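You operate a simulated robot arm through the tools that you are given. There is no shell and no other tool. Be economical: measure what you need, move in short steps, check, and stop when the job is done.

You run a simulated two-armed robot. Do the job below in one go: nothing can be reset, and whatever is moved stays where it is left.

JOB
On the grey table, fold the blue cloth in half, so that it is half as long.

Only the result counts: the job must be done as asked and must still hold three seconds after the hand-in. Knocking over, shifting, dropping, spilling or breaking anything else fails it. Flat cloth is picked up by pressing the open fingertips on it (5 to 10 N) and closing them slowly along it; thin cloth reads only 2 to 8 mm in the jaws.

ROBOT AND FRAMES
Two 7-joint arms with two-finger parallel grippers on one trunk, on a base that drives. Base frame: it is fixed to the floor where the robot stands at the start and does not move with it; the origin is under the middle of the robot, x ahead of it, y to its left, z up. Readings come in cm, rad, newtons and seconds.
The left shoulder is at the start at [7, 13.4, 105.1], the right one opposite. Places, roughly: grey table [90, 0, 80]. Payload 1.57 kg a hand.
The TCP of each hand is the grasp point between the finger pads, 3 cm short of the fingertips. In the tool frame z runs along the fingers and y along their closing line. Largest opening 8 cm; finger width 1.7, thickness 1.2; the body of the gripper, 4 by 8.2 cm, starts 8 cm behind the TCP.
Orientation is that of the tool frame in the base frame, as [roll, pitch, yaw] about the fixed x, y, z axes, in that order (R = Rz(yaw) Ry(pitch) Rx(roll)). With the fingers straight down and closing along the base's y, the tool's x points along the base's -x, its y along +y and its z along -z.

CONTROLS
- The arms move only by the tool servo_tool. It takes "left_motion", "right_motion" or both (then of equal length, played together; a hand with none holds still); each is a list of rows, each an object (a shift or turn left out is 0, a gripper value left out holds the last) with "linear": the shift along the base's x, y, z in cm, a list of three; "dr": the turn, a rotation vector about the base's x, y, z in rad, a list of three; "claw": the closure in counts, from 0 (fully open) to 255 (shut). In form: [{"linear": [dx, dy, dz], "dr": [rx, ry, rz], "claw": claw}, ...]. A call has 1 to 10 rows; each row is the pose to reach, as a shift and turn from the pose commanded when the call began. Each row takes 0.2 s and may step no farther than 5 cm and 0.15 rad from the row before; otherwise, or with a gripper value out of range, the whole call is refused. A pose out of reach is approached as far as the arm can. The call stops where the force on the tool passes 40 N (or 10 N more than at its start, if that is more) or the arm is blocked; 0.2 s more then pass. Each finger travels about 15.3 cm/s and halts on what it meets, pressing with about 29 N; the grip force reading is that of the motor and also rises with nothing between the fingers. The clock runs only during rows and for 0.2 s after the last one: add rows that repeat a pose to give the fingers time. It gives the time, the measured TCP pose, the force on the tool (base axes), the opening and the grip force at its end, in the units of the frame above (readings bear some noise).
- Cameras (640 x 400 px; columns grow to the right, rows downward): "scene" is now at [12.12, 1.7, 125.52]; the picture's right is [0.24, -0.97, 0.00], its down [-0.77, -0.19, -0.62] and it looks along [0.60, 0.15, -0.79] (base axes); focal length 217 px, centre (320, 200). "left" rides on the left gripper at [7.2, 0.7, -12.2] in its tool frame; the picture's right is [-0.09, 1.00, 0.00], its down [-0.84, -0.08, -0.54] and it looks along [-0.54, -0.05, 0.84] (tool axes); focal length 238 px, centre (320, 200). "right" rides on the right gripper at [7.2, -0.7, -12.2] in its tool frame; the picture's right is [0.09, 1.00, 0.00], its down [-0.84, 0.08, -0.54] and it looks along [-0.54, 0.05, 0.84] (tool axes); focal length 238 px, centre (320, 200). There is no depth. A picture from a camera that has moved, and an enlarged one, comes with that camera's place and axes in the base frame and with its lens.
- camera(camera): a new picture of that camera. The clock stands still meanwhile.
- slide_trunk(by): slides the trunk up (or, below 0, down) by that many cm; the arms and the scene camera ride with it, the base frame stays. It gives what a move gives, with no picture.
- roll_base(legs): drives the robot by 1 to 6 legs, each [ahead, left, turn to the left] in cm, cm and rad, along the robot's own axes; the way and the turn of a leg run together, so that a leg with both is an arc; at most 150 cm and 3.142 rad a leg. The arms and the cameras ride along, it lands a little off, and it stops where it bumps. It gives what a move gives.
- pan_tilt(pan, tilt): turns the head with the scene camera to pan (to the left, within 1.501 rad either way) and tilt (down, from -0.506 to 1.204), counted from straight ahead of the robot. It gives what a move gives.
- close_up(camera, box): a new picture of the part [left, top, right, bottom] of that camera's present view, enlarged. The clock stands still meanwhile.
- sign_off(): hands the job in; it is judged then, once.

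Work in short steps. Places have to be worked out from the pictures, the camera data and where the tool is seen: move nearer, look again, correct. Check each grasp and each placing, and mend what went wrong. You have 120 turns and 92 pictures in all, those below and enlarged ones among them. Open the grippers and draw the arms clear of the work before you hand the job in, unless the task says otherwise; then end with one line.

The tools are called as name(argument=value, ...) on one line, values as JSON. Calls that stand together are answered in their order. servo_tool: Moves the arms, as the interface text tells. Its arguments: {"type":"object","properties":{"left_motion":{"type":"array","items":{"type":"object","properties":{"linear":{"type":"array","items":{"type":"number"}},"dr":{"type":"array","items":{"type":"number"}},"claw":{"type":"number"}}}},"right_motion":{"type":"array","items":{"type":"object","properties":{"linear":{"type":"array","items":{"type":"number"}},"dr":{"type":"array","items":{"type":"number"}},"claw":{"type":"number"}}}}},"required":[]} The other tools are called the same way: slide_trunk (by) slides the trunk up or down; roll_base (legs) drives the base; pan_tilt (pan, tilt) turns the head that bears the scene camera; camera (camera) takes a picture; close_up (camera, box) takes an enlarged picture of a part of a camera's view; sign_off () hands the job in.

At the start:

```text
clock: 0.0
left_eef_pos: [47.67, 25.37, 99.72]
left_ee_rot: [3.141, 0.0, 3.141]
left_contact_force: [0.4, 0.6, 0.7]
left_gripper_width: 8.03
left_finger_force: 0.1
right_eef_pos: [46.51, -21.79, 99.79]
right_ee_rot: [3.14, 0.0, -3.14]
right_contact_force: [0.0, 0.0, 0.2]
right_gripper_width: 8.0
right_finger_force: 0.1
trunk travel left (down, up): [-62.5, 31.5]
robot x, y, heading: [0.2, -0.27, 0.001]
head pan, tilt: [0.239, 0.908]
```

scene: 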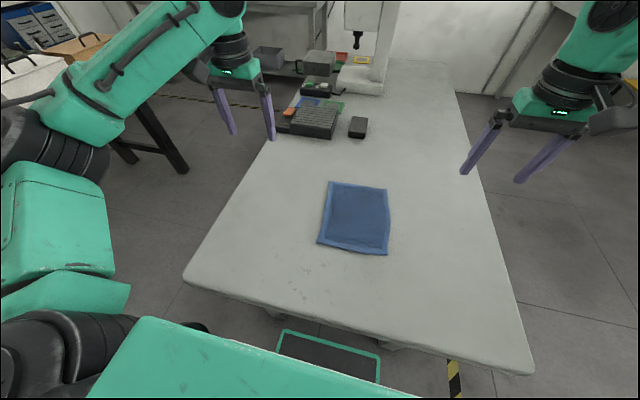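
right: 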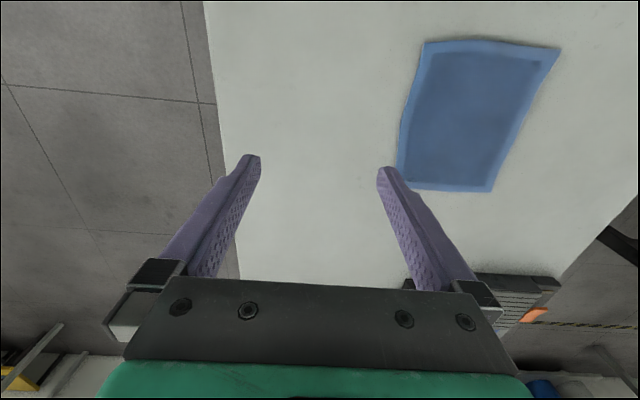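
left: 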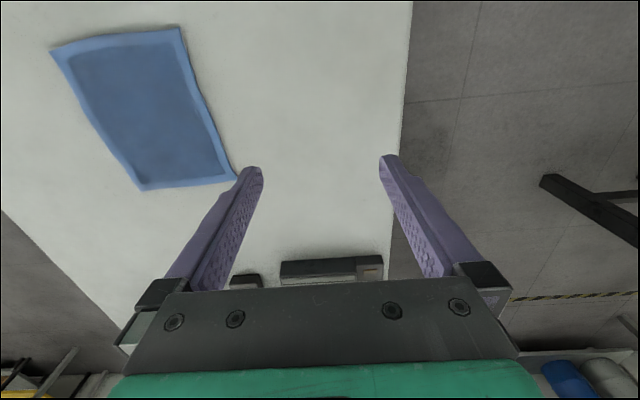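

The cloth spans roughly x 39–64 and y ±10, with its long side along x, so the far edge is at the limit of reach. I'll look down to see whether the base can roll forward a little.

pan_tilt(pan=0, tilt=1.2)

camera(camera="scene")

```text
clock: 0.8
left_eef_pos: [47.67, 25.31, 99.82]
left_ee_rot: [-3.14, -0.001, -3.14]
left_contact_force: [-0.6, 0.1, 0.4]
left_gripper_width: 8.01
left_finger_force: 0.1
right_eef_pos: [46.5, -21.81, 99.81]
right_ee_rot: [3.141, 0.001, 3.141]
right_contact_force: [0.4, 0.9, 0.6]
right_gripper_width: 8.02
right_finger_force: 0.0
trunk travel left (down, up): [-62.5, 31.5]
robot x, y, heading: [-0.27, 0.06, -0.0]
head pan, tilt: [0.0, 1.201]
```

```text
88 pictures are left
camera scene: at [10.42, -0.07, 123.59], right [0.0, -1.0, 0.0], down [-0.93, 0.0, -0.36], along [0.36, 0.0, -0.93], focal length 217 px, centre (320, 200)
```

scene: 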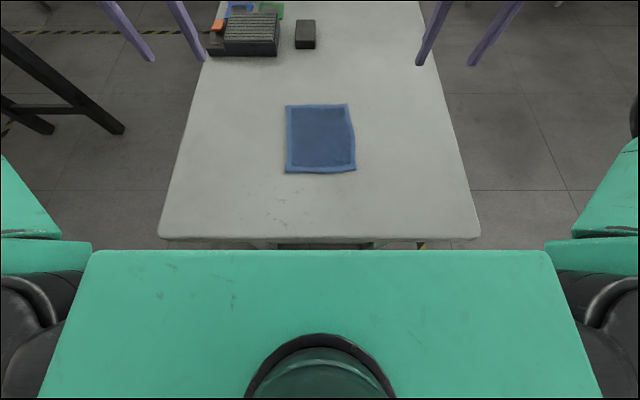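

The reach is borderline, so I'll turn both hands first so they close along x with the cameras outward, then test reach at the far edge while high.

servo_tool(left_motion=[{"linear": [0, -1, 0], "dr": [0, 0, -0.15]}, {"linear": [0, -2, 0], "dr": [0, 0, -0.3]}, {"linear": [0, -3, -1], "dr": [0, 0, -0.45]}, {"linear": [0, -4, -2], "dr": [0, 0, -0.6]}, {"linear": [0, -6, -4], "dr": [0, 0, -0.75]}, {"linear": [0, -8, -6], "dr": [0, 0, -0.9]}, {"linear": [0, -10, -8], "dr": [0, 0, -1.05]}, {"linear": [0, -12, -10], "dr": [0, 0, -1.2]}, {"linear": [0, -14, -12], "dr": [0, 0, -1.35]}, {"linear": [0, -16, -14], "dr": [0, 0, -1.5]}], right_motion=[{"linear": [0, 0, 0], "dr": [0, 0, 0.15]}, {"linear": [0, 1, 0], "dr": [0, 0, 0.3]}, {"linear": [0, 2, -1], "dr": [0, 0, 0.45]}, {"linear": [0, 3, -2], "dr": [0, 0, 0.6]}, {"linear": [0, 4, -4], "dr": [0, 0, 0.75]}, {"linear": [0, 6, -6], "dr": [0, 0, 0.9]}, {"linear": [0, 8, -8], "dr": [0, 0, 1.05]}, {"linear": [0, 10, -10], "dr": [0, 0, 1.2]}, {"linear": [0, 11, -12], "dr": [0, 0, 1.35]}, {"linear": [0, 12.5, -14], "dr": [0, 0, 1.5]}])

```text
clock: 2.6
left_eef_pos: [47.74, 13.82, 90.53]
left_ee_rot: [3.139, 0.001, 1.984]
left_contact_force: [-0.2, -0.1, -0.2]
left_gripper_width: 8.0
left_finger_force: 0.1
right_eef_pos: [36.81, -7.78, 87.78]
right_ee_rot: [3.139, -0.072, -2.147]
right_contact_force: [-1.1, 0.0, -0.5]
right_gripper_width: 8.0
right_finger_force: 0.1
right hand out of reach, approached as far as the arm can: row 3, 4, 5, 6, 7, 8
trunk travel left (down, up): [-62.5, 31.5]
robot x, y, heading: [-0.02, 0.13, 0.002]
head pan, tilt: [0.0, 1.201]
stopped in row 8 (right hand): the force on the tool passed its limit (the readings are from after the stop); the commanded pose is now the measured one
```

The right hand hit a limit turning this way (the left turned fine). I'll check how things stand.

camera(camera="scene")

```text
87 pictures are left
camera scene: at [10.34, -0.27, 123.6], right [0.0, -1.0, 0.0], down [-0.93, 0.0, -0.36], along [0.36, 0.0, -0.93], focal length 217 px, centre (320, 200)
```

scene: 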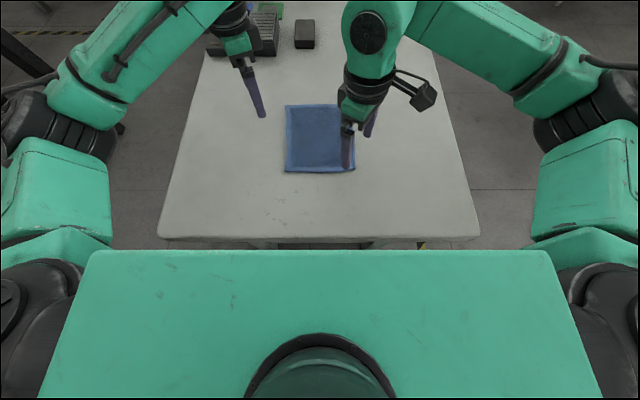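

I'll turn the right hand back the other way while moving it away from the left one.

servo_tool(right_motion=[{"linear": [0, -2, 1], "dr": [0, 0, -0.14]}, {"linear": [1, -4, 2], "dr": [0, 0, -0.28]}, {"linear": [2, -6, 3], "dr": [0, 0, -0.42]}, {"linear": [4, -8, 4], "dr": [0, 0, -0.56]}, {"linear": [6, -9, 4], "dr": [0, 0, -0.7]}, {"linear": [8, -9, 4], "dr": [0, 0, -0.85]}, {"linear": [10, -9, 4], "dr": [0, 0, -1.0]}, {"linear": [10, -9, 4], "dr": [0, 0, -1.15]}, {"linear": [10, -9, 4], "dr": [0, 0, -1.3]}, {"linear": [10, -9, 4], "dr": [0, 0, -1.45]}])

```text
clock: 4.8
left_eef_pos: [47.66, 13.92, 90.42]
left_ee_rot: [3.14, 0.003, 1.986]
left_contact_force: [-0.5, -0.5, -0.5]
left_gripper_width: 8.02
left_finger_force: 0.1
right_eef_pos: [46.77, -16.48, 91.7]
right_ee_rot: [3.138, -0.071, 2.687]
right_contact_force: [0.8, -0.9, -0.2]
right_gripper_width: 8.03
right_finger_force: 0.1
trunk travel left (down, up): [-62.5, 31.5]
robot x, y, heading: [0.14, -0.22, -0.002]
head pan, tilt: [0.0, 1.201]
```

That works. I'll take out the small tilt first, then continue the turn on both hands to yaw 1.57.

servo_tool(right_motion=[{"dr": [-0.031, -0.064, 0]}])

servo_tool(right_motion=[{"dr": [0, 0, -0.14]}, {"dr": [0, 0, -0.28]}, {"dr": [0, 0, -0.42]}, {"dr": [0, 0, -0.56]}, {"dr": [0, 0, -0.7]}, {"dr": [0, 0, -0.84]}, {"dr": [0, 0, -0.98]}, {"dr": [0, 0, -1.116]}], left_motion=[{"dr": [0, 0, -0.14]}, {"dr": [0, 0, -0.28]}, {"dr": [0, 0, -0.414]}, {"dr": [0, 0, -0.414]}, {"dr": [0, 0, -0.414]}, {"dr": [0, 0, -0.414]}, {"dr": [0, 0, -0.414]}, {"dr": [0, 0, -0.414]}])

```text
clock: 5.2
left_eef_pos: [47.71, 13.94, 90.42]
left_ee_rot: [3.14, 0.002, 1.986]
left_contact_force: [0.0, -1.1, 0.0]
left_gripper_width: 8.01
left_finger_force: 0.0
right_eef_pos: [46.75, -16.52, 91.89]
right_ee_rot: [3.137, 0.0, 2.688]
right_contact_force: [0.4, 0.4, 0.1]
right_gripper_width: 8.01
right_finger_force: 0.1
trunk travel left (down, up): [-62.5, 31.5]
robot x, y, heading: [0.16, -0.05, -0.001]
head pan, tilt: [0.0, 1.201]
```

```text
clock: 7.0
left_eef_pos: [47.67, 13.9, 90.56]
left_ee_rot: [3.141, 0.003, 1.571]
left_contact_force: [-0.4, -0.5, 0.1]
left_gripper_width: 8.0
left_finger_force: 0.1
right_eef_pos: [46.83, -16.55, 91.84]
right_ee_rot: [3.138, -0.002, 1.572]
right_contact_force: [0.2, -0.1, 0.1]
right_gripper_width: 8.02
right_finger_force: 0.2
trunk travel left (down, up): [-62.5, 31.5]
robot x, y, heading: [0.25, 0.08, 0.002]
head pan, tilt: [0.0, 1.201]
```

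Both are at yaw 1.57. Now I'll test reach over the far edge at z≈80.

servo_tool(left_motion=[{"linear": [4, -1, -2]}, {"linear": [8, -3, -5]}, {"linear": [12, -4.5, -8]}, {"linear": [15.3, -5.4, -10.5]}, {"linear": [15.3, -5.4, -10.5]}], right_motion=[{"linear": [4, 2, -2]}, {"linear": [8, 4.5, -5]}, {"linear": [12, 7, -8]}, {"linear": [16.2, 8.5, -10]}, {"linear": [16.2, 8.5, -11.8]}])

camera(camera="scene")

camera(camera="left")

camera(camera="right")

```text
refused: row 2 steps farther than a row can; nothing moved
```

```text
86 pictures are left
camera scene: at [10.4, -0.07, 123.59], right [0.0, -1.0, 0.0], down [-0.93, 0.0, -0.36], along [0.36, 0.0, -0.93], focal length 217 px, centre (320, 200)
```

scene: 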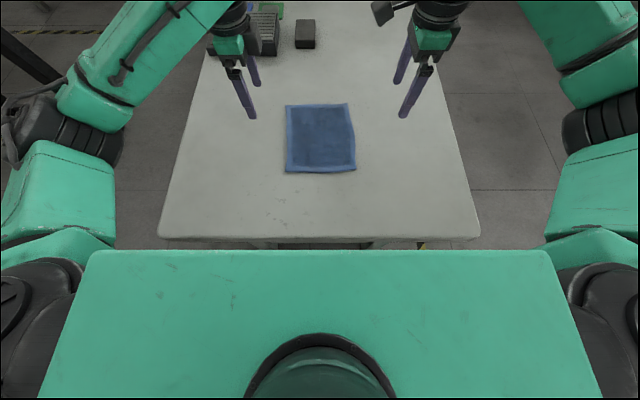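

```text
85 pictures are left
camera left: at [48.31, 21.2, 102.66], right [1.0, -0.09, 0.0], down [-0.08, -0.84, 0.54], along [-0.05, -0.54, -0.84], focal length 238 px, centre (320, 200)
```

left: 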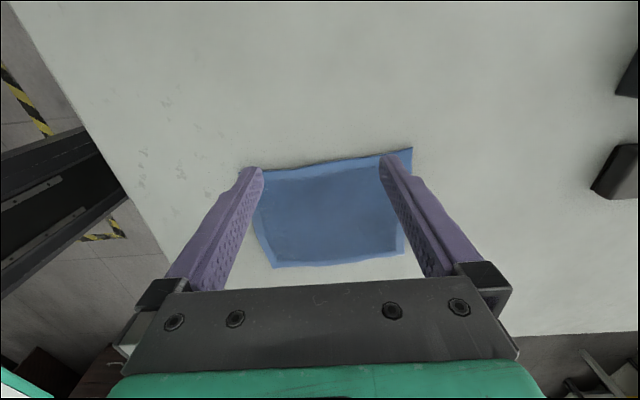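

```text
84 pictures are left
camera right: at [45.93, -9.21, 104.08], right [1.0, 0.09, 0.0], down [0.08, -0.84, 0.54], along [0.05, -0.54, -0.84], focal length 238 px, centre (320, 200)
```

right: 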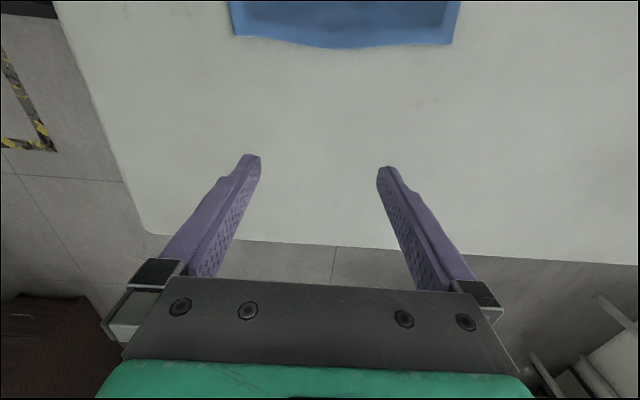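

Cross-checking the scene and left views puts the table top at z≈75, not 70. So the cloth is x 36.5–58.5, y −9…+9, about 22×17.3 cm, rotated slightly, and all within reach. I'll bring both hands above the near-edge corners, half open.

servo_tool(left_motion=[{"linear": [-2.35, -1.7, -2.1], "claw": 127}, {"linear": [-4.7, -3.4, -4.2]}, {"linear": [-7, -5, -6.4]}, {"linear": [-9.4, -6.7, -8.5]}, {"linear": [-9.4, -6.7, -8.5]}], right_motion=[{"linear": [-2, 2.1, -2.5], "claw": 127}, {"linear": [-4, 4.2, -5]}, {"linear": [-6, 6.3, -7.4]}, {"linear": [-7.9, 8.35, -9.8]}, {"linear": [-7.9, 8.35, -9.8]}])

camera(camera="left")

camera(camera="right")

camera(camera="scene")

```text
clock: 8.2
left_eef_pos: [38.21, 7.16, 81.99]
left_ee_rot: [3.141, 0.002, 1.569]
left_contact_force: [0.2, 0.5, -0.2]
left_gripper_width: 4.02
left_finger_force: 0.1
right_eef_pos: [38.96, -8.06, 82.13]
right_ee_rot: [3.138, -0.001, 1.571]
right_contact_force: [0.2, -0.1, 0.2]
right_gripper_width: 4.03
right_finger_force: 0.1
trunk travel left (down, up): [-62.5, 31.5]
robot x, y, heading: [0.04, 0.18, -0.003]
head pan, tilt: [0.0, 1.201]
```

```text
83 pictures are left
camera left: at [38.87, 14.42, 94.16], right [1.0, -0.09, 0.0], down [-0.08, -0.84, 0.54], along [-0.05, -0.54, -0.84], focal length 238 px, centre (320, 200)
```

left: 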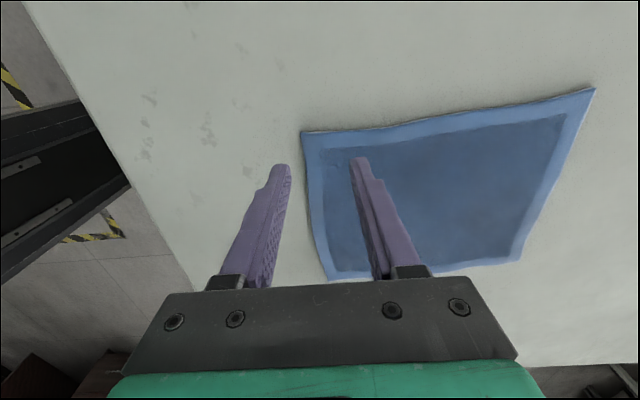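

```text
82 pictures are left
camera right: at [37.99, -0.85, 94.33], right [1.0, 0.09, 0.0], down [0.08, -0.84, 0.54], along [0.05, -0.54, -0.84], focal length 238 px, centre (320, 200)
```

right: 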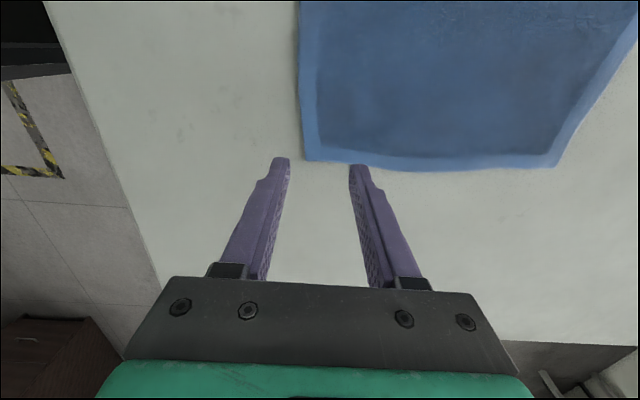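

```text
81 pictures are left
camera scene: at [10.42, -0.08, 123.59], right [0.0, -1.0, 0.0], down [-0.93, 0.0, -0.36], along [0.36, 0.0, -0.93], focal length 217 px, centre (320, 200)
```

scene: 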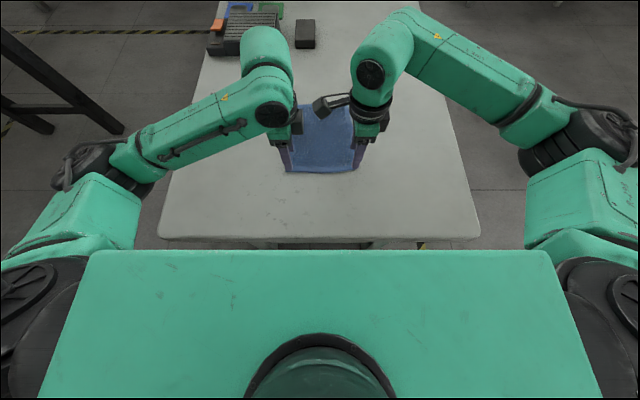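

The corners check out: near-left about (37, 8.8), near-right about (37.6, −9.3). The outer fingers sit just beyond the edge and the inner ones over the cloth, so I'll descend carefully.

servo_tool(left_motion=[{"linear": [0, 0, -1.5]}, {"linear": [0, 0, -3]}, {"linear": [0, 0, -3.5]}], right_motion=[{"linear": [0, 0.4, -1.5]}, {"linear": [0, 0.4, -3]}, {"linear": [0, 0.4, -3.5]}])

```text
clock: 9.0
left_eef_pos: [38.25, 7.31, 78.51]
left_ee_rot: [3.14, 0.001, 1.57]
left_contact_force: [0.9, 0.7, -0.1]
left_gripper_width: 4.0
left_finger_force: 0.1
right_eef_pos: [38.86, -7.79, 78.49]
right_ee_rot: [3.137, -0.001, 1.573]
right_contact_force: [-0.4, 0.1, -0.2]
right_gripper_width: 4.03
right_finger_force: 0.0
trunk travel left (down, up): [-62.5, 31.5]
robot x, y, heading: [-0.3, -0.14, 0.001]
head pan, tilt: [0.0, 1.201]
```

No contact yet (tips at 75.5). I'll go down 0.8 more.

servo_tool(left_motion=[{"linear": [0, 0, -0.3]}, {"linear": [0, 0, -0.6]}, {"linear": [0, 0, -0.8]}], right_motion=[{"linear": [0, 0, -0.3]}, {"linear": [0, 0, -0.6]}, {"linear": [0, 0, -0.8]}])

close_up(camera="left", box=[220, 80, 460, 230])

close_up(camera="right", box=[220, 80, 460, 230])

```text
clock: 9.8
left_eef_pos: [38.16, 7.14, 78.14]
left_ee_rot: [3.127, 0.003, 1.571]
left_contact_force: [2.0, 1.8, 36.3]
left_gripper_width: 4.25
left_finger_force: 1.8
right_eef_pos: [38.59, -7.79, 78.25]
right_ee_rot: [3.13, -0.004, 1.571]
right_contact_force: [5.3, -1.4, 20.3]
right_gripper_width: 4.42
right_finger_force: 2.3
trunk travel left (down, up): [-62.5, 31.5]
robot x, y, heading: [-0.04, -0.0, 0.001]
head pan, tilt: [0.0, 1.201]
```

```text
2.67 times, centred on (340, 155) of left
camera zoom: at [38.56, 14.47, 90.37], right [1.0, -0.09, 0.02], down [-0.08, -0.83, 0.54], along [-0.04, -0.54, -0.84], focal length 636 px, centre (267, 320)
```

zoom: 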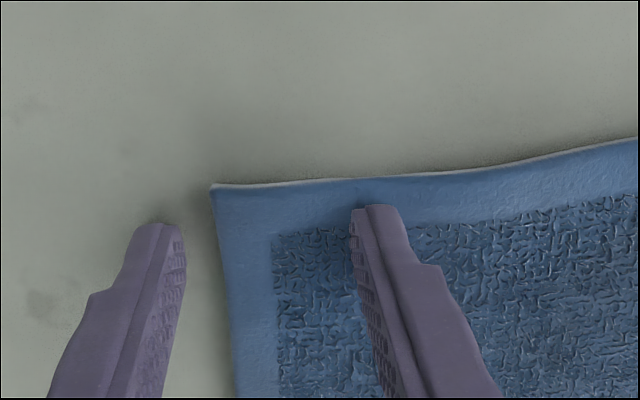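

```text
2.67 times, centred on (340, 155) of right
camera zoom: at [37.68, -0.46, 90.44], right [1.0, 0.09, 0.01], down [0.07, -0.84, 0.54], along [0.06, -0.54, -0.84], focal length 636 px, centre (267, 320)
```

zoom: 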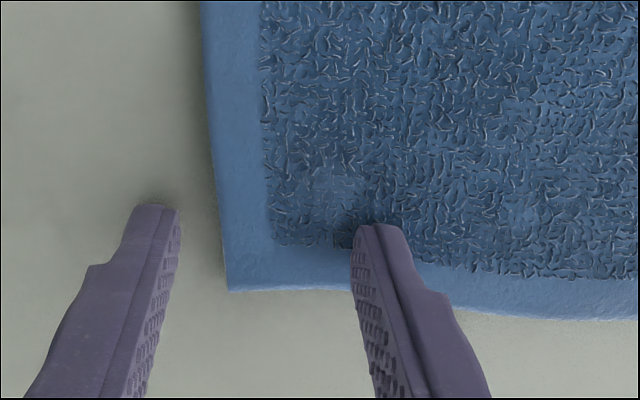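

Contact is at tip z≈75.2, with the outer fingers about 0.7 cm beyond the edge and the inner ones on the cloth, but the force is too high. I'll ease up to under 10 N.

servo_tool(left_motion=[{"linear": [0, 0, 0.2]}, {"linear": [0, 0, 0.2]}], right_motion=[{"linear": [0.3, 0, 0.15]}, {"linear": [0.3, 0, 0.15]}])

```text
clock: 10.4
left_eef_pos: [38.07, 7.11, 78.25]
left_ee_rot: [3.129, 0.002, 1.572]
left_contact_force: [6.0, 0.1, 32.9]
left_gripper_width: 4.47
left_finger_force: 2.8
right_eef_pos: [38.84, -7.71, 78.25]
right_ee_rot: [3.132, -0.002, 1.573]
right_contact_force: [0.8, -1.6, 22.4]
right_gripper_width: 4.11
right_finger_force: 0.9
trunk travel left (down, up): [-62.5, 31.5]
robot x, y, heading: [0.05, 0.0, -0.004]
head pan, tilt: [0.0, 1.201]
```

Still pressing hard, so I'll ease up more.

servo_tool(left_motion=[{"linear": [0.1, 0, 0.25]}, {"linear": [0.1, 0, 0.25]}], right_motion=[{"linear": [0, 0, 0.2]}, {"linear": [0, 0, 0.2]}])

```text
clock: 11.0
left_eef_pos: [38.14, 7.21, 78.25]
left_ee_rot: [3.138, 0.002, 1.57]
left_contact_force: [2.9, -1.6, 19.2]
left_gripper_width: 4.32
left_finger_force: 2.1
right_eef_pos: [38.93, -7.69, 78.24]
right_ee_rot: [3.134, -0.002, 1.573]
right_contact_force: [-0.5, -0.2, 16.1]
right_gripper_width: 4.03
right_finger_force: 0.0
trunk travel left (down, up): [-62.5, 31.5]
robot x, y, heading: [0.23, 0.12, -0.003]
head pan, tilt: [0.0, 1.201]
```

Down to 19 N and 16 N. I'll ease to about 8 N and then close slowly.

servo_tool(left_motion=[{"linear": [0, 0, 0.18]}, {"linear": [0, 0, 0.18], "claw": 140}, {"linear": [0, 0, 0.18], "claw": 155}, {"linear": [0, 0, 0.18], "claw": 170}, {"linear": [0, 0, 0.18], "claw": 185}, {"linear": [0, 0, 0.18], "claw": 200}], right_motion=[{"linear": [0, 0, 0.22]}, {"linear": [0, 0, 0.22], "claw": 140}, {"linear": [0, 0, 0.22], "claw": 155}, {"linear": [0, 0, 0.22], "claw": 170}, {"linear": [0, 0, 0.22], "claw": 185}, {"linear": [0, 0, 0.22], "claw": 200}])

close_up(camera="left", box=[220, 80, 460, 230])

close_up(camera="right", box=[220, 80, 460, 230])

```text
clock: 12.4
left_eef_pos: [38.3, 7.29, 78.35]
left_ee_rot: [3.139, 0.004, 1.571]
left_contact_force: [-1.0, 0.8, 3.3]
left_gripper_width: 1.66
left_finger_force: 0.2
right_eef_pos: [39.17, -7.69, 78.31]
right_ee_rot: [3.138, 0.0, 1.572]
right_contact_force: [-0.8, 0.4, 3.0]
right_gripper_width: 1.66
right_finger_force: 0.1
trunk travel left (down, up): [-62.5, 31.5]
robot x, y, heading: [-0.24, 0.14, 0.002]
head pan, tilt: [0.0, 1.201]
```

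```text
2.67 times, centred on (340, 155) of left
camera zoom: at [38.9, 14.51, 90.54], right [1.0, -0.09, 0.0], down [-0.08, -0.84, 0.54], along [-0.05, -0.54, -0.84], focal length 636 px, centre (267, 320)
```

zoom: 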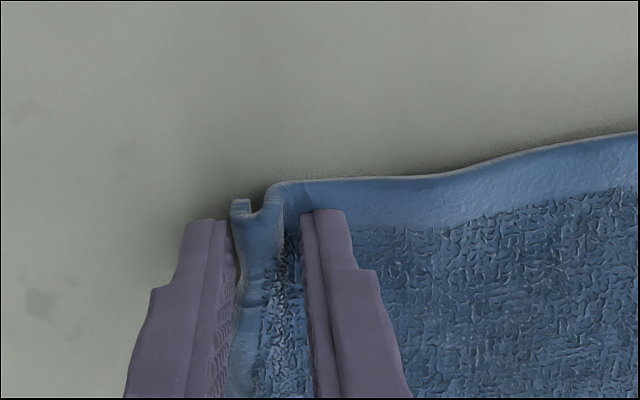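

```text
2.67 times, centred on (340, 155) of right
camera zoom: at [38.25, -0.45, 90.56], right [1.0, 0.09, 0.0], down [0.08, -0.84, 0.54], along [0.05, -0.54, -0.84], focal length 636 px, centre (267, 320)
```

zoom: 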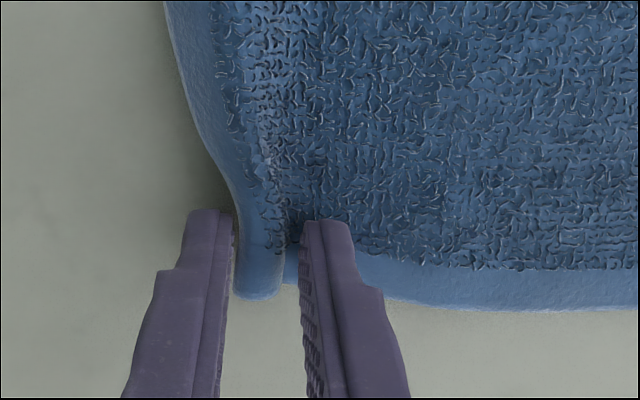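

The edges are standing up between the fingers nicely, so I'll close fully.

servo_tool(left_motion=[{"linear": [0, 0, -0.05], "claw": 212}, {"linear": [0, 0, -0.05], "claw": 225}, {"linear": [0, 0, -0.05], "claw": 240}, {"linear": [0, 0, -0.05], "claw": 255}, {"linear": [0, 0, -0.05], "claw": 255}, {"linear": [0, 0, -0.05], "claw": 255}], right_motion=[{"linear": [0, 0, -0.05], "claw": 212}, {"linear": [0, 0, -0.05], "claw": 225}, {"linear": [0, 0, -0.05], "claw": 240}, {"linear": [0, 0, -0.05], "claw": 255}, {"linear": [0, 0, -0.05], "claw": 255}, {"linear": [0, 0, -0.05], "claw": 255}])

close_up(camera="left", box=[220, 80, 460, 230])

close_up(camera="right", box=[220, 80, 460, 230])

```text
clock: 13.8
left_eef_pos: [38.39, 7.16, 78.28]
left_ee_rot: [3.139, 0.001, 1.57]
left_contact_force: [1.7, -1.4, 5.0]
left_gripper_width: 0.46
left_finger_force: 25.1
right_eef_pos: [39.17, -7.83, 78.39]
right_ee_rot: [3.139, -0.002, 1.573]
right_contact_force: [0.2, 0.1, 6.1]
right_gripper_width: 0.46
right_finger_force: 24.6
trunk travel left (down, up): [-62.5, 31.5]
robot x, y, heading: [-0.37, 0.0, -0.007]
head pan, tilt: [0.0, 1.201]
```

```text
2.67 times, centred on (340, 155) of left
camera zoom: at [38.93, 14.5, 90.52], right [1.0, -0.09, 0.0], down [-0.08, -0.84, 0.54], along [-0.05, -0.54, -0.84], focal length 636 px, centre (267, 320)
```

zoom: 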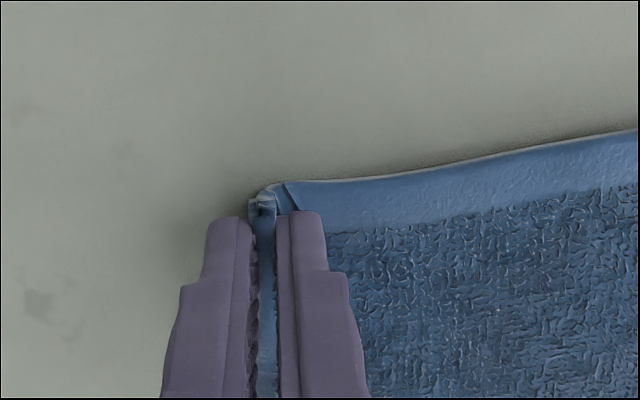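

```text
2.67 times, centred on (340, 155) of right
camera zoom: at [38.26, -0.46, 90.54], right [1.0, 0.09, 0.0], down [0.08, -0.84, 0.54], along [0.05, -0.54, -0.84], focal length 636 px, centre (267, 320)
```

zoom: 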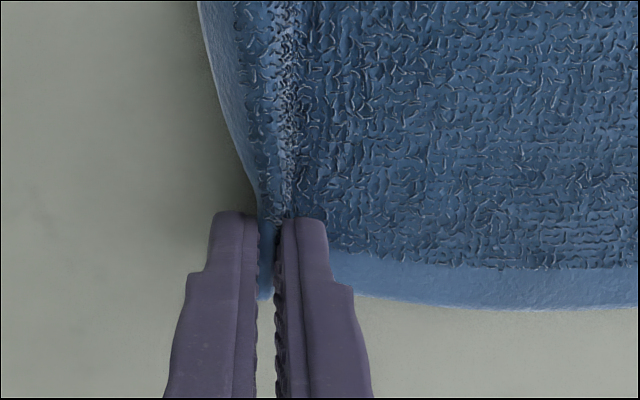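

Both corners read 4.6 mm in the jaws, so they're gripped. I'll lift along the first half of the folding arc and check.

servo_tool(left_motion=[{"linear": [0.1, 0, 1.3]}, {"linear": [0.4, 0, 2.6]}, {"linear": [0.9, 0.1, 3.9]}, {"linear": [1.7, 0.1, 5.1]}, {"linear": [2.6, 0.2, 6.2]}, {"linear": [3.7, 0.3, 7.1]}, {"linear": [5.0, 0.3, 7.9]}, {"linear": [6.5, 0.4, 8.4]}, {"linear": [8, 0.5, 8.8]}, {"linear": [9.5, 0.6, 8.9]}], right_motion=[{"linear": [0.1, 0, 1.3]}, {"linear": [0.4, 0, 2.6]}, {"linear": [0.9, 0.1, 3.9]}, {"linear": [1.7, 0.1, 5.1]}, {"linear": [2.6, 0.2, 6.2]}, {"linear": [3.7, 0.3, 7.1]}, {"linear": [5.0, 0.3, 7.9]}, {"linear": [6.5, 0.4, 8.4]}, {"linear": [8, 0.5, 8.8]}, {"linear": [9.5, 0.6, 8.9]}])

camera(camera="scene")

camera(camera="left")

camera(camera="right")

```text
clock: 16.0
left_eef_pos: [48.0, 7.85, 87.27]
left_ee_rot: [3.14, 0.003, 1.57]
left_contact_force: [0.6, -0.2, -0.4]
left_gripper_width: 0.43
left_finger_force: 24.8
right_eef_pos: [48.79, -7.14, 87.08]
right_ee_rot: [3.14, -0.001, 1.571]
right_contact_force: [0.2, 0.4, 0.1]
right_gripper_width: 0.45
right_finger_force: 24.8
trunk travel left (down, up): [-62.5, 31.5]
robot x, y, heading: [-0.3, 0.07, -0.002]
head pan, tilt: [0.0, 1.201]
```

```text
74 pictures are left
camera scene: at [10.48, -0.06, 123.58], right [0.0, -1.0, 0.0], down [-0.93, 0.0, -0.36], along [0.36, 0.0, -0.93], focal length 217 px, centre (320, 200)
```

scene: 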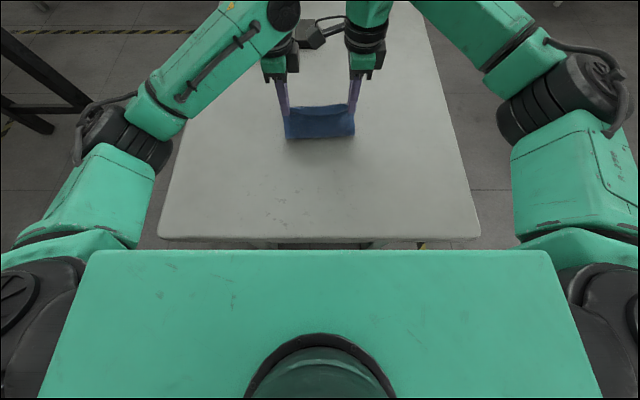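

```text
73 pictures are left
camera left: at [48.6, 15.07, 99.32], right [1.0, -0.09, 0.0], down [-0.08, -0.84, 0.54], along [-0.05, -0.54, -0.84], focal length 238 px, centre (320, 200)
```

left: 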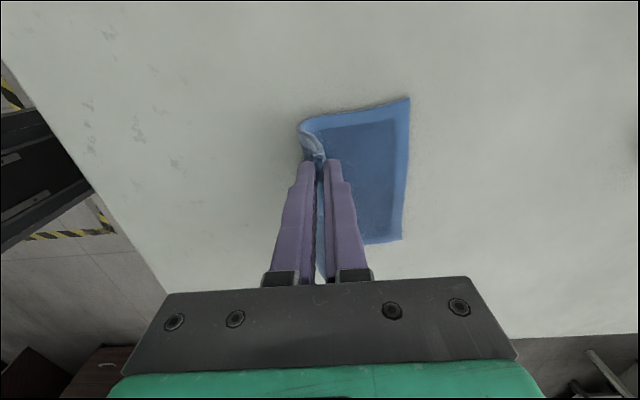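

```text
72 pictures are left
camera right: at [47.91, 0.13, 99.41], right [1.0, 0.09, 0.0], down [0.08, -0.84, 0.54], along [0.05, -0.54, -0.84], focal length 238 px, centre (320, 200)
```

right: 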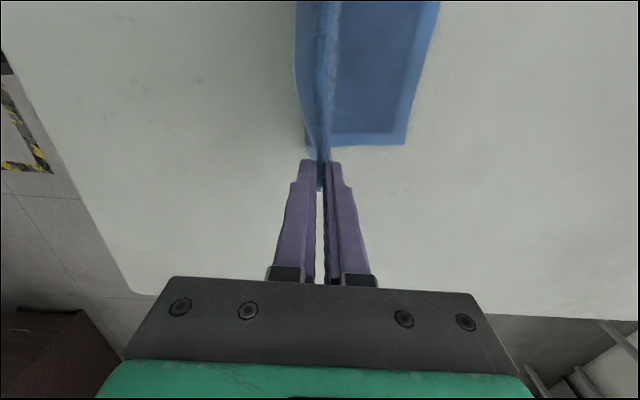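

The fold is going well; far corners are now about (57, 10.2) and (57.9, −7.8). I need to see how much of the edge stands up between the pads, so I'll zoom in.

close_up(camera="left", box=[260, 90, 420, 290])

close_up(camera="right", box=[240, 60, 440, 290])

close_up(camera="scene", box=[260, 50, 380, 150])

```text
2.00 times, centred on (340, 190) of left
camera zoom: at [48.6, 15.07, 99.32], right [1.0, -0.09, 0.0], down [-0.08, -0.84, 0.54], along [-0.05, -0.54, -0.84], focal length 477 px, centre (280, 220)
```

zoom: 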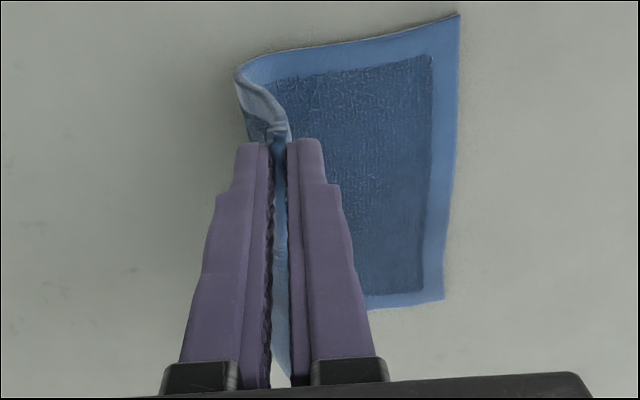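

```text
1.74 times, centred on (340, 175) of right
camera zoom: at [47.91, 0.13, 99.41], right [1.0, 0.09, 0.0], down [0.08, -0.84, 0.54], along [0.05, -0.54, -0.84], focal length 414 px, centre (285, 244)
```

zoom: 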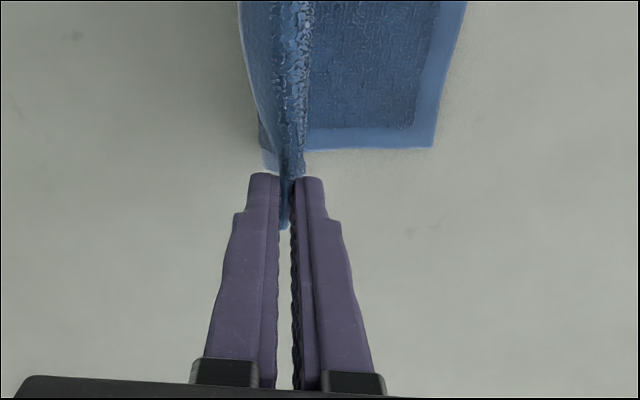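

```text
4.00 times, centred on (320, 100) of scene
camera zoom: at [10.48, -0.06, 123.58], right [0.0, -1.0, 0.0], down [-0.93, 0.0, -0.36], along [0.36, 0.0, -0.93], focal length 867 px, centre (320, 600)
```

zoom: 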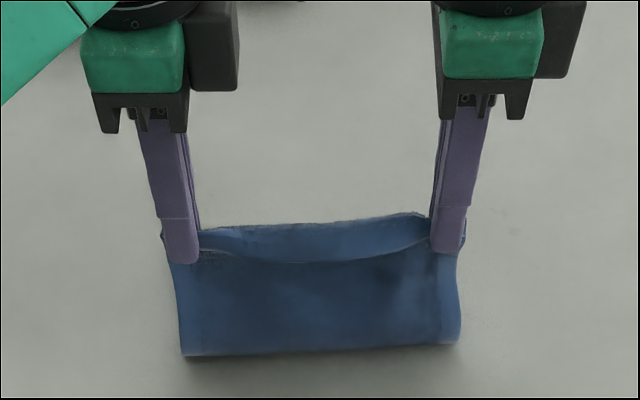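

The fold line is at about x 47, and around 1.5 cm of tail stands in the jaws. I'll continue the second half of the arc to the far edge.

servo_tool(left_motion=[{"linear": [1.5, 0.1, -0.3]}, {"linear": [3, 0.2, -0.9]}, {"linear": [4.3, 0.3, -1.7]}, {"linear": [5.4, 0.5, -2.7]}, {"linear": [6.3, 0.6, -3.8]}, {"linear": [7, 0.7, -5]}, {"linear": [7.5, 0.7, -6.2]}, {"linear": [7.7, 0.7, -7.3]}, {"linear": [7.7, 0.7, -8.1]}, {"linear": [7.7, 0.7, -8.1]}], right_motion=[{"linear": [1.5, 0.1, -0.3]}, {"linear": [3, 0.2, -0.9]}, {"linear": [4.3, 0.3, -1.7]}, {"linear": [5.4, 0.5, -2.7]}, {"linear": [6.3, 0.6, -3.8]}, {"linear": [7, 0.7, -5]}, {"linear": [7.5, 0.8, -6.2]}, {"linear": [7.7, 0.8, -7.3]}, {"linear": [7.7, 0.8, -8]}, {"linear": [7.7, 0.8, -8]}])

camera(camera="left")

camera(camera="right")

close_up(camera="scene", box=[260, 50, 380, 150])

```text
clock: 18.2
left_eef_pos: [55.56, 8.53, 79.2]
left_ee_rot: [3.139, 0.002, 1.571]
left_contact_force: [0.2, -1.0, 1.0]
left_gripper_width: 0.43
left_finger_force: 25.0
right_eef_pos: [56.31, -6.46, 79.08]
right_ee_rot: [3.138, -0.002, 1.573]
right_contact_force: [0.3, 0.1, 1.2]
right_gripper_width: 0.43
right_finger_force: 24.6
trunk travel left (down, up): [-62.5, 31.5]
robot x, y, heading: [0.11, 0.18, 0.001]
head pan, tilt: [0.0, 1.201]
```

```text
68 pictures are left
camera left: at [56.22, 15.78, 91.27], right [1.0, -0.09, 0.0], down [-0.08, -0.84, 0.54], along [-0.05, -0.54, -0.84], focal length 238 px, centre (320, 200)
```

left: 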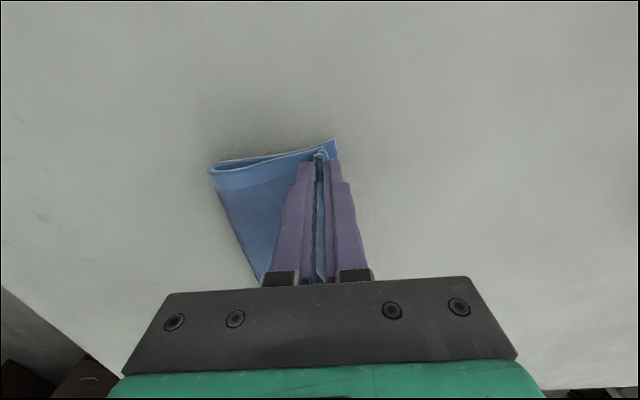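

```text
67 pictures are left
camera right: at [55.47, 0.94, 91.41], right [1.0, 0.09, 0.0], down [0.08, -0.84, 0.54], along [0.05, -0.54, -0.84], focal length 238 px, centre (320, 200)
```

right: 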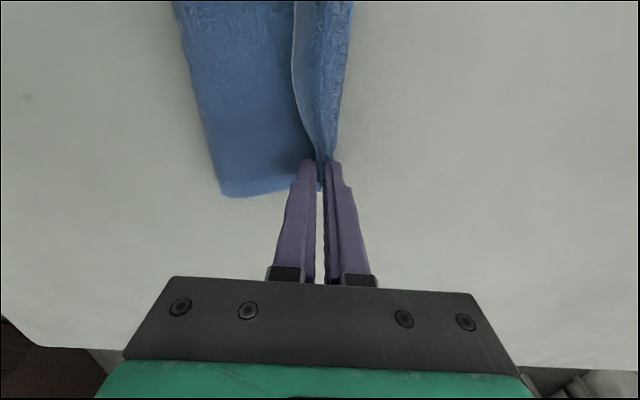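

```text
4.00 times, centred on (320, 100) of scene
camera zoom: at [10.36, -0.07, 123.6], right [0.0, -1.0, 0.0], down [-0.93, 0.0, -0.36], along [0.36, 0.0, -0.93], focal length 867 px, centre (320, 600)
```

zoom: 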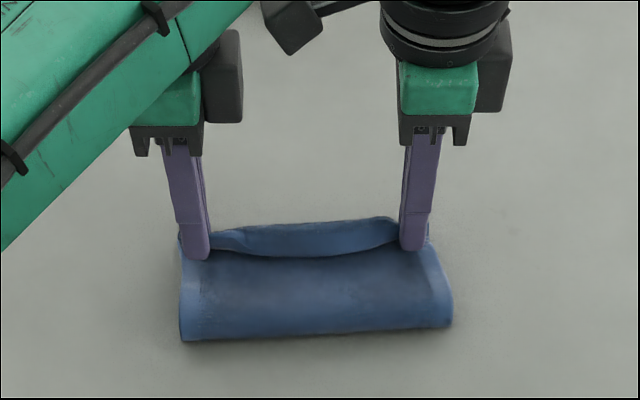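

The hands are at the far edge with the tail standing about 1.5 cm. I'll lower slightly to touch, then open a little.

servo_tool(left_motion=[{"linear": [0, 0, -0.3]}, {"linear": [0, 0, -0.5]}, {"linear": [0, 0, -0.5], "claw": 225}, {"linear": [0, 0, -0.5], "claw": 190}, {"linear": [0, 0, -0.4], "claw": 160}, {"linear": [0, 0, -0.3], "claw": 160}], right_motion=[{"linear": [0, 0, -0.3]}, {"linear": [0, 0, -0.5]}, {"linear": [0, 0, -0.5], "claw": 225}, {"linear": [0, 0, -0.5], "claw": 190}, {"linear": [0, 0, -0.4], "claw": 160}, {"linear": [0, 0, -0.3], "claw": 160}])

close_up(camera="left", box=[180, 100, 420, 250])

close_up(camera="right", box=[160, 0, 420, 230])

close_up(camera="scene", box=[260, 50, 380, 150])

```text
clock: 19.6
left_eef_pos: [55.59, 8.53, 78.8]
left_ee_rot: [3.14, 0.001, 1.572]
left_contact_force: [0.9, 0.6, 2.2]
left_gripper_width: 2.93
left_finger_force: 0.0
right_eef_pos: [56.4, -6.26, 78.81]
right_ee_rot: [3.137, -0.002, 1.572]
right_contact_force: [0.6, 0.3, 1.3]
right_gripper_width: 2.96
right_finger_force: 0.1
trunk travel left (down, up): [-62.5, 31.5]
robot x, y, heading: [0.2, -0.11, 0.001]
head pan, tilt: [0.0, 1.201]
```

```text
2.67 times, centred on (300, 175) of left
camera zoom: at [56.2, 15.81, 90.93], right [1.0, -0.09, 0.0], down [-0.08, -0.84, 0.54], along [-0.05, -0.54, -0.84], focal length 636 px, centre (373, 267)
```

zoom: 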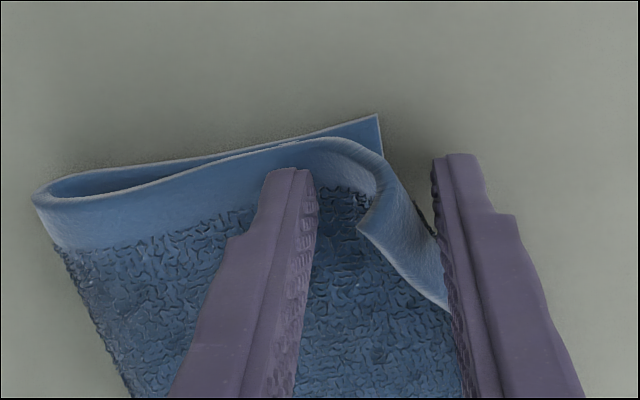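

```text
1.74 times, centred on (290, 115) of right
camera zoom: at [55.48, 0.95, 91.06], right [1.0, 0.09, 0.0], down [0.08, -0.84, 0.54], along [0.05, -0.54, -0.84], focal length 414 px, centre (372, 348)
```

zoom: 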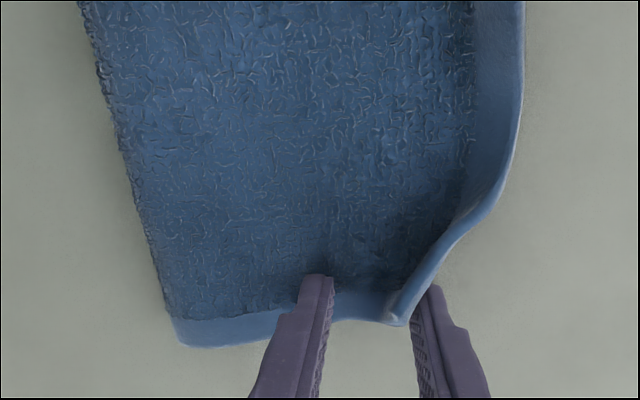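

```text
4.00 times, centred on (320, 100) of scene
camera zoom: at [10.38, -0.07, 123.58], right [0.0, -1.0, 0.0], down [-0.93, 0.0, -0.36], along [0.36, 0.0, -0.93], focal length 867 px, centre (320, 600)
```

zoom: 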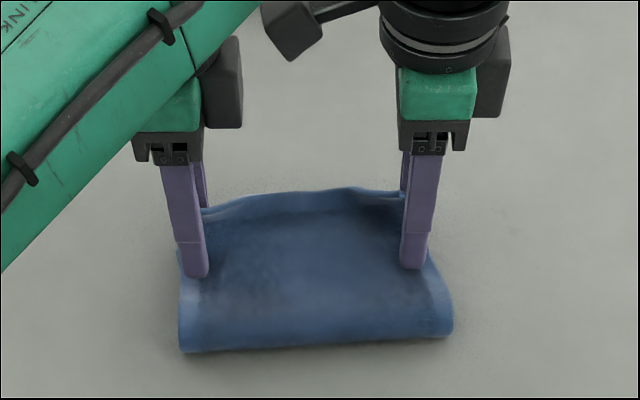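

The middle of the edge already lies forward; the corner tails lean on the far fingers. I'll lift straight up to let them fall.

servo_tool(left_motion=[{"linear": [0, 0, 0.5]}, {"linear": [0, 0, 1.5]}, {"linear": [0, 0, 3]}, {"linear": [0, 0, 5]}, {"linear": [0, 0, 5]}], right_motion=[{"linear": [0, 0, 0.5]}, {"linear": [0, 0, 1.5]}, {"linear": [0, 0, 3]}, {"linear": [0, 0, 5]}, {"linear": [0, 0, 5]}])

camera(camera="left")

camera(camera="right")

close_up(camera="scene", box=[260, 50, 380, 150])

```text
clock: 20.8
left_eef_pos: [55.59, 8.6, 83.69]
left_ee_rot: [3.139, 0.002, 1.572]
left_contact_force: [0.4, -0.3, -0.8]
left_gripper_width: 2.97
left_finger_force: 0.0
right_eef_pos: [56.36, -6.42, 83.78]
right_ee_rot: [3.138, -0.002, 1.573]
right_contact_force: [-0.4, 0.1, -0.6]
right_gripper_width: 2.97
right_finger_force: 0.0
trunk travel left (down, up): [-62.5, 31.5]
robot x, y, heading: [0.39, 0.05, 0.001]
head pan, tilt: [0.0, 1.201]
```

```text
62 pictures are left
camera left: at [56.29, 15.78, 95.94], right [1.0, -0.09, 0.0], down [-0.08, -0.84, 0.54], along [-0.05, -0.54, -0.84], focal length 238 px, centre (320, 200)
```

left: 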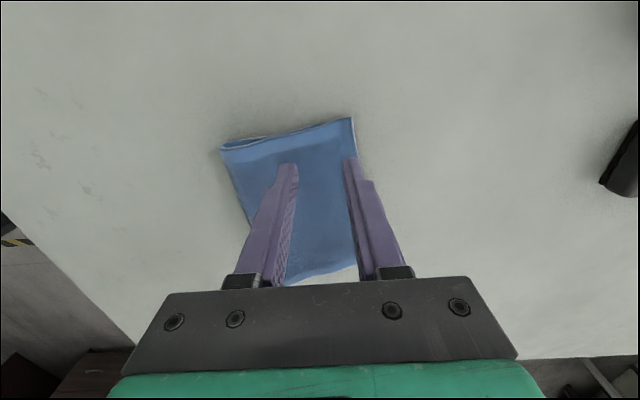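

```text
61 pictures are left
camera right: at [55.52, 0.96, 96.05], right [1.0, 0.09, 0.0], down [0.08, -0.84, 0.54], along [0.05, -0.54, -0.84], focal length 238 px, centre (320, 200)
```

right: 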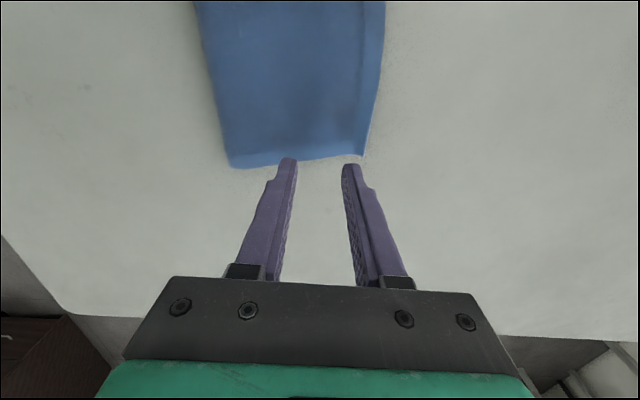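

```text
4.00 times, centred on (320, 100) of scene
camera zoom: at [10.44, -0.06, 123.58], right [0.0, -1.0, 0.0], down [-0.93, 0.0, -0.36], along [0.36, 0.0, -0.93], focal length 867 px, centre (320, 600)
```

zoom: 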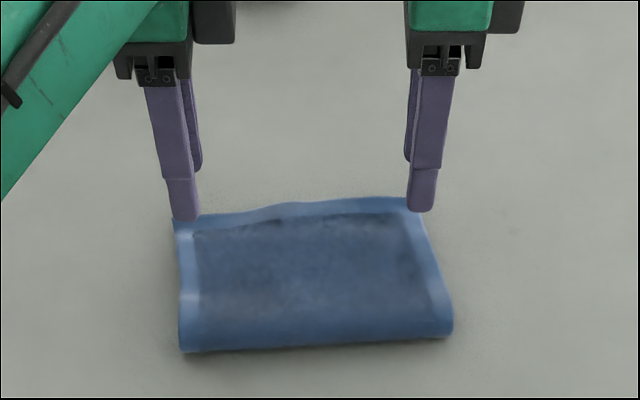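

The tails sprang flat and the fold looks clean. I'll draw the arms clear and inspect it.

servo_tool(left_motion=[{"linear": [0, 1, 4]}, {"linear": [-1, 4, 7]}, {"linear": [-2, 8, 9]}, {"linear": [-4, 12, 10]}, {"linear": [-6, 16, 11]}, {"linear": [-6, 16, 11]}], right_motion=[{"linear": [0, -1, 4]}, {"linear": [-1, -4, 7]}, {"linear": [-2, -8, 9]}, {"linear": [-4, -12, 10]}, {"linear": [-6, -16, 11]}, {"linear": [-6, -16, 11]}])

camera(camera="scene")

close_up(camera="scene", box=[260, 70, 380, 170])

camera(camera="left")

```text
clock: 22.2
left_eef_pos: [49.73, 24.54, 94.56]
left_ee_rot: [3.141, 0.003, 1.571]
left_contact_force: [0.1, -0.4, -0.5]
left_gripper_width: 2.99
left_finger_force: 0.1
right_eef_pos: [50.53, -22.43, 94.91]
right_ee_rot: [3.14, 0.001, 1.572]
right_contact_force: [0.6, -0.4, -0.5]
right_gripper_width: 2.95
right_finger_force: 0.1
trunk travel left (down, up): [-62.5, 31.5]
robot x, y, heading: [0.4, -0.01, -0.001]
head pan, tilt: [0.0, 1.201]
```

```text
59 pictures are left
camera scene: at [10.54, -0.06, 123.57], right [0.0, -1.0, 0.0], down [-0.93, 0.0, -0.36], along [0.36, 0.0, -0.93], focal length 217 px, centre (320, 200)
```

scene: 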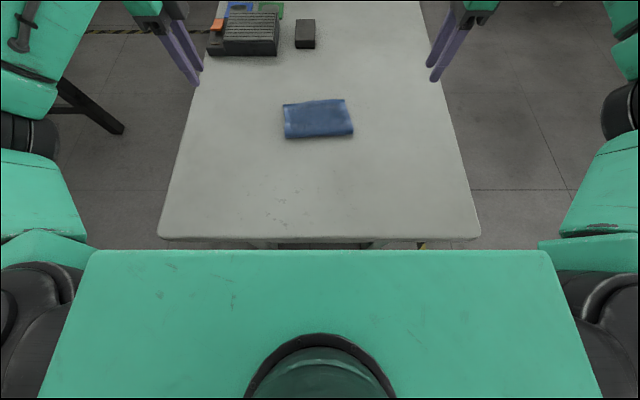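

```text
4.00 times, centred on (320, 120) of scene
camera zoom: at [10.54, -0.06, 123.57], right [0.0, -1.0, 0.0], down [-0.93, 0.0, -0.36], along [0.36, 0.0, -0.93], focal length 867 px, centre (320, 520)
```

zoom: 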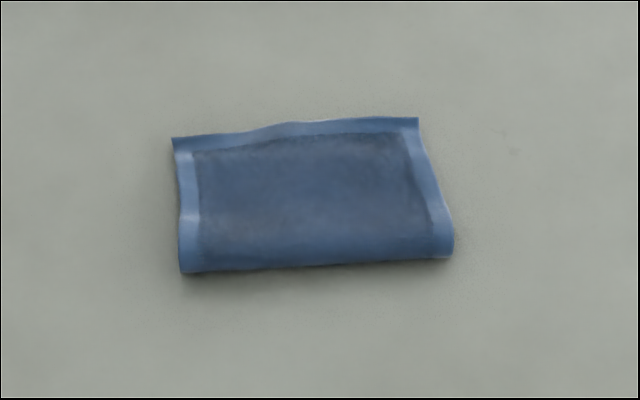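

```text
57 pictures are left
camera left: at [50.4, 31.81, 106.75], right [1.0, -0.09, 0.0], down [-0.08, -0.84, 0.54], along [-0.05, -0.54, -0.84], focal length 238 px, centre (320, 200)
```

left: 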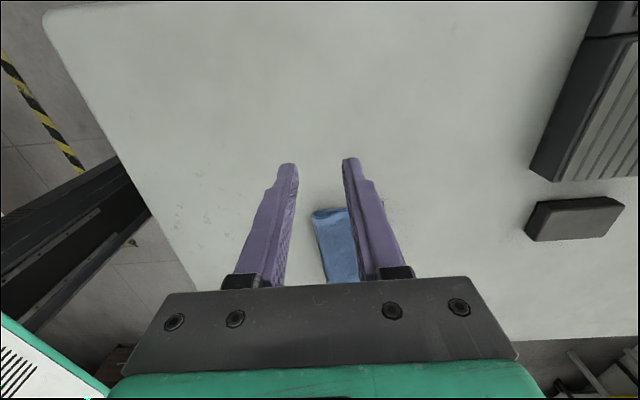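

Far edges look possibly offset by a centimetre or so. I'll move the left hand camera for a clear look at the left side.

servo_tool(left_motion=[{"linear": [-3, -1, 0]}, {"linear": [-6, -2, -2]}, {"linear": [-9, -3, -4]}, {"linear": [-12, -3, -6]}, {"linear": [-12, -3, -6]}])

close_up(camera="left", box=[340, 110, 600, 270])

```text
clock: 23.4
left_eef_pos: [37.69, 21.58, 88.7]
left_ee_rot: [3.14, 0.001, 1.574]
left_contact_force: [0.1, -0.1, -0.3]
left_gripper_width: 2.95
left_finger_force: 0.1
right_eef_pos: [50.57, -22.33, 94.87]
right_ee_rot: [3.139, -0.003, 1.572]
right_contact_force: [0.3, 0.7, -0.5]
right_gripper_width: 2.98
right_finger_force: 0.1
trunk travel left (down, up): [-62.5, 31.5]
robot x, y, heading: [-0.02, -0.09, -0.001]
head pan, tilt: [0.0, 1.201]
```

```text
2.46 times, centred on (470, 190) of left
camera zoom: at [38.35, 28.77, 100.86], right [1.0, -0.09, 0.0], down [-0.08, -0.84, 0.54], along [-0.05, -0.54, -0.84], focal length 587 px, centre (-49, 225)
```

zoom: 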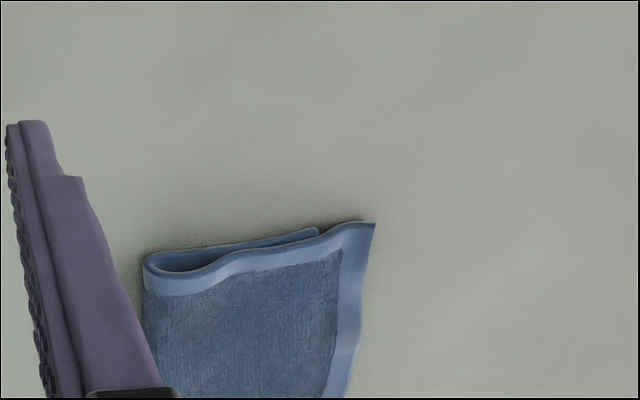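

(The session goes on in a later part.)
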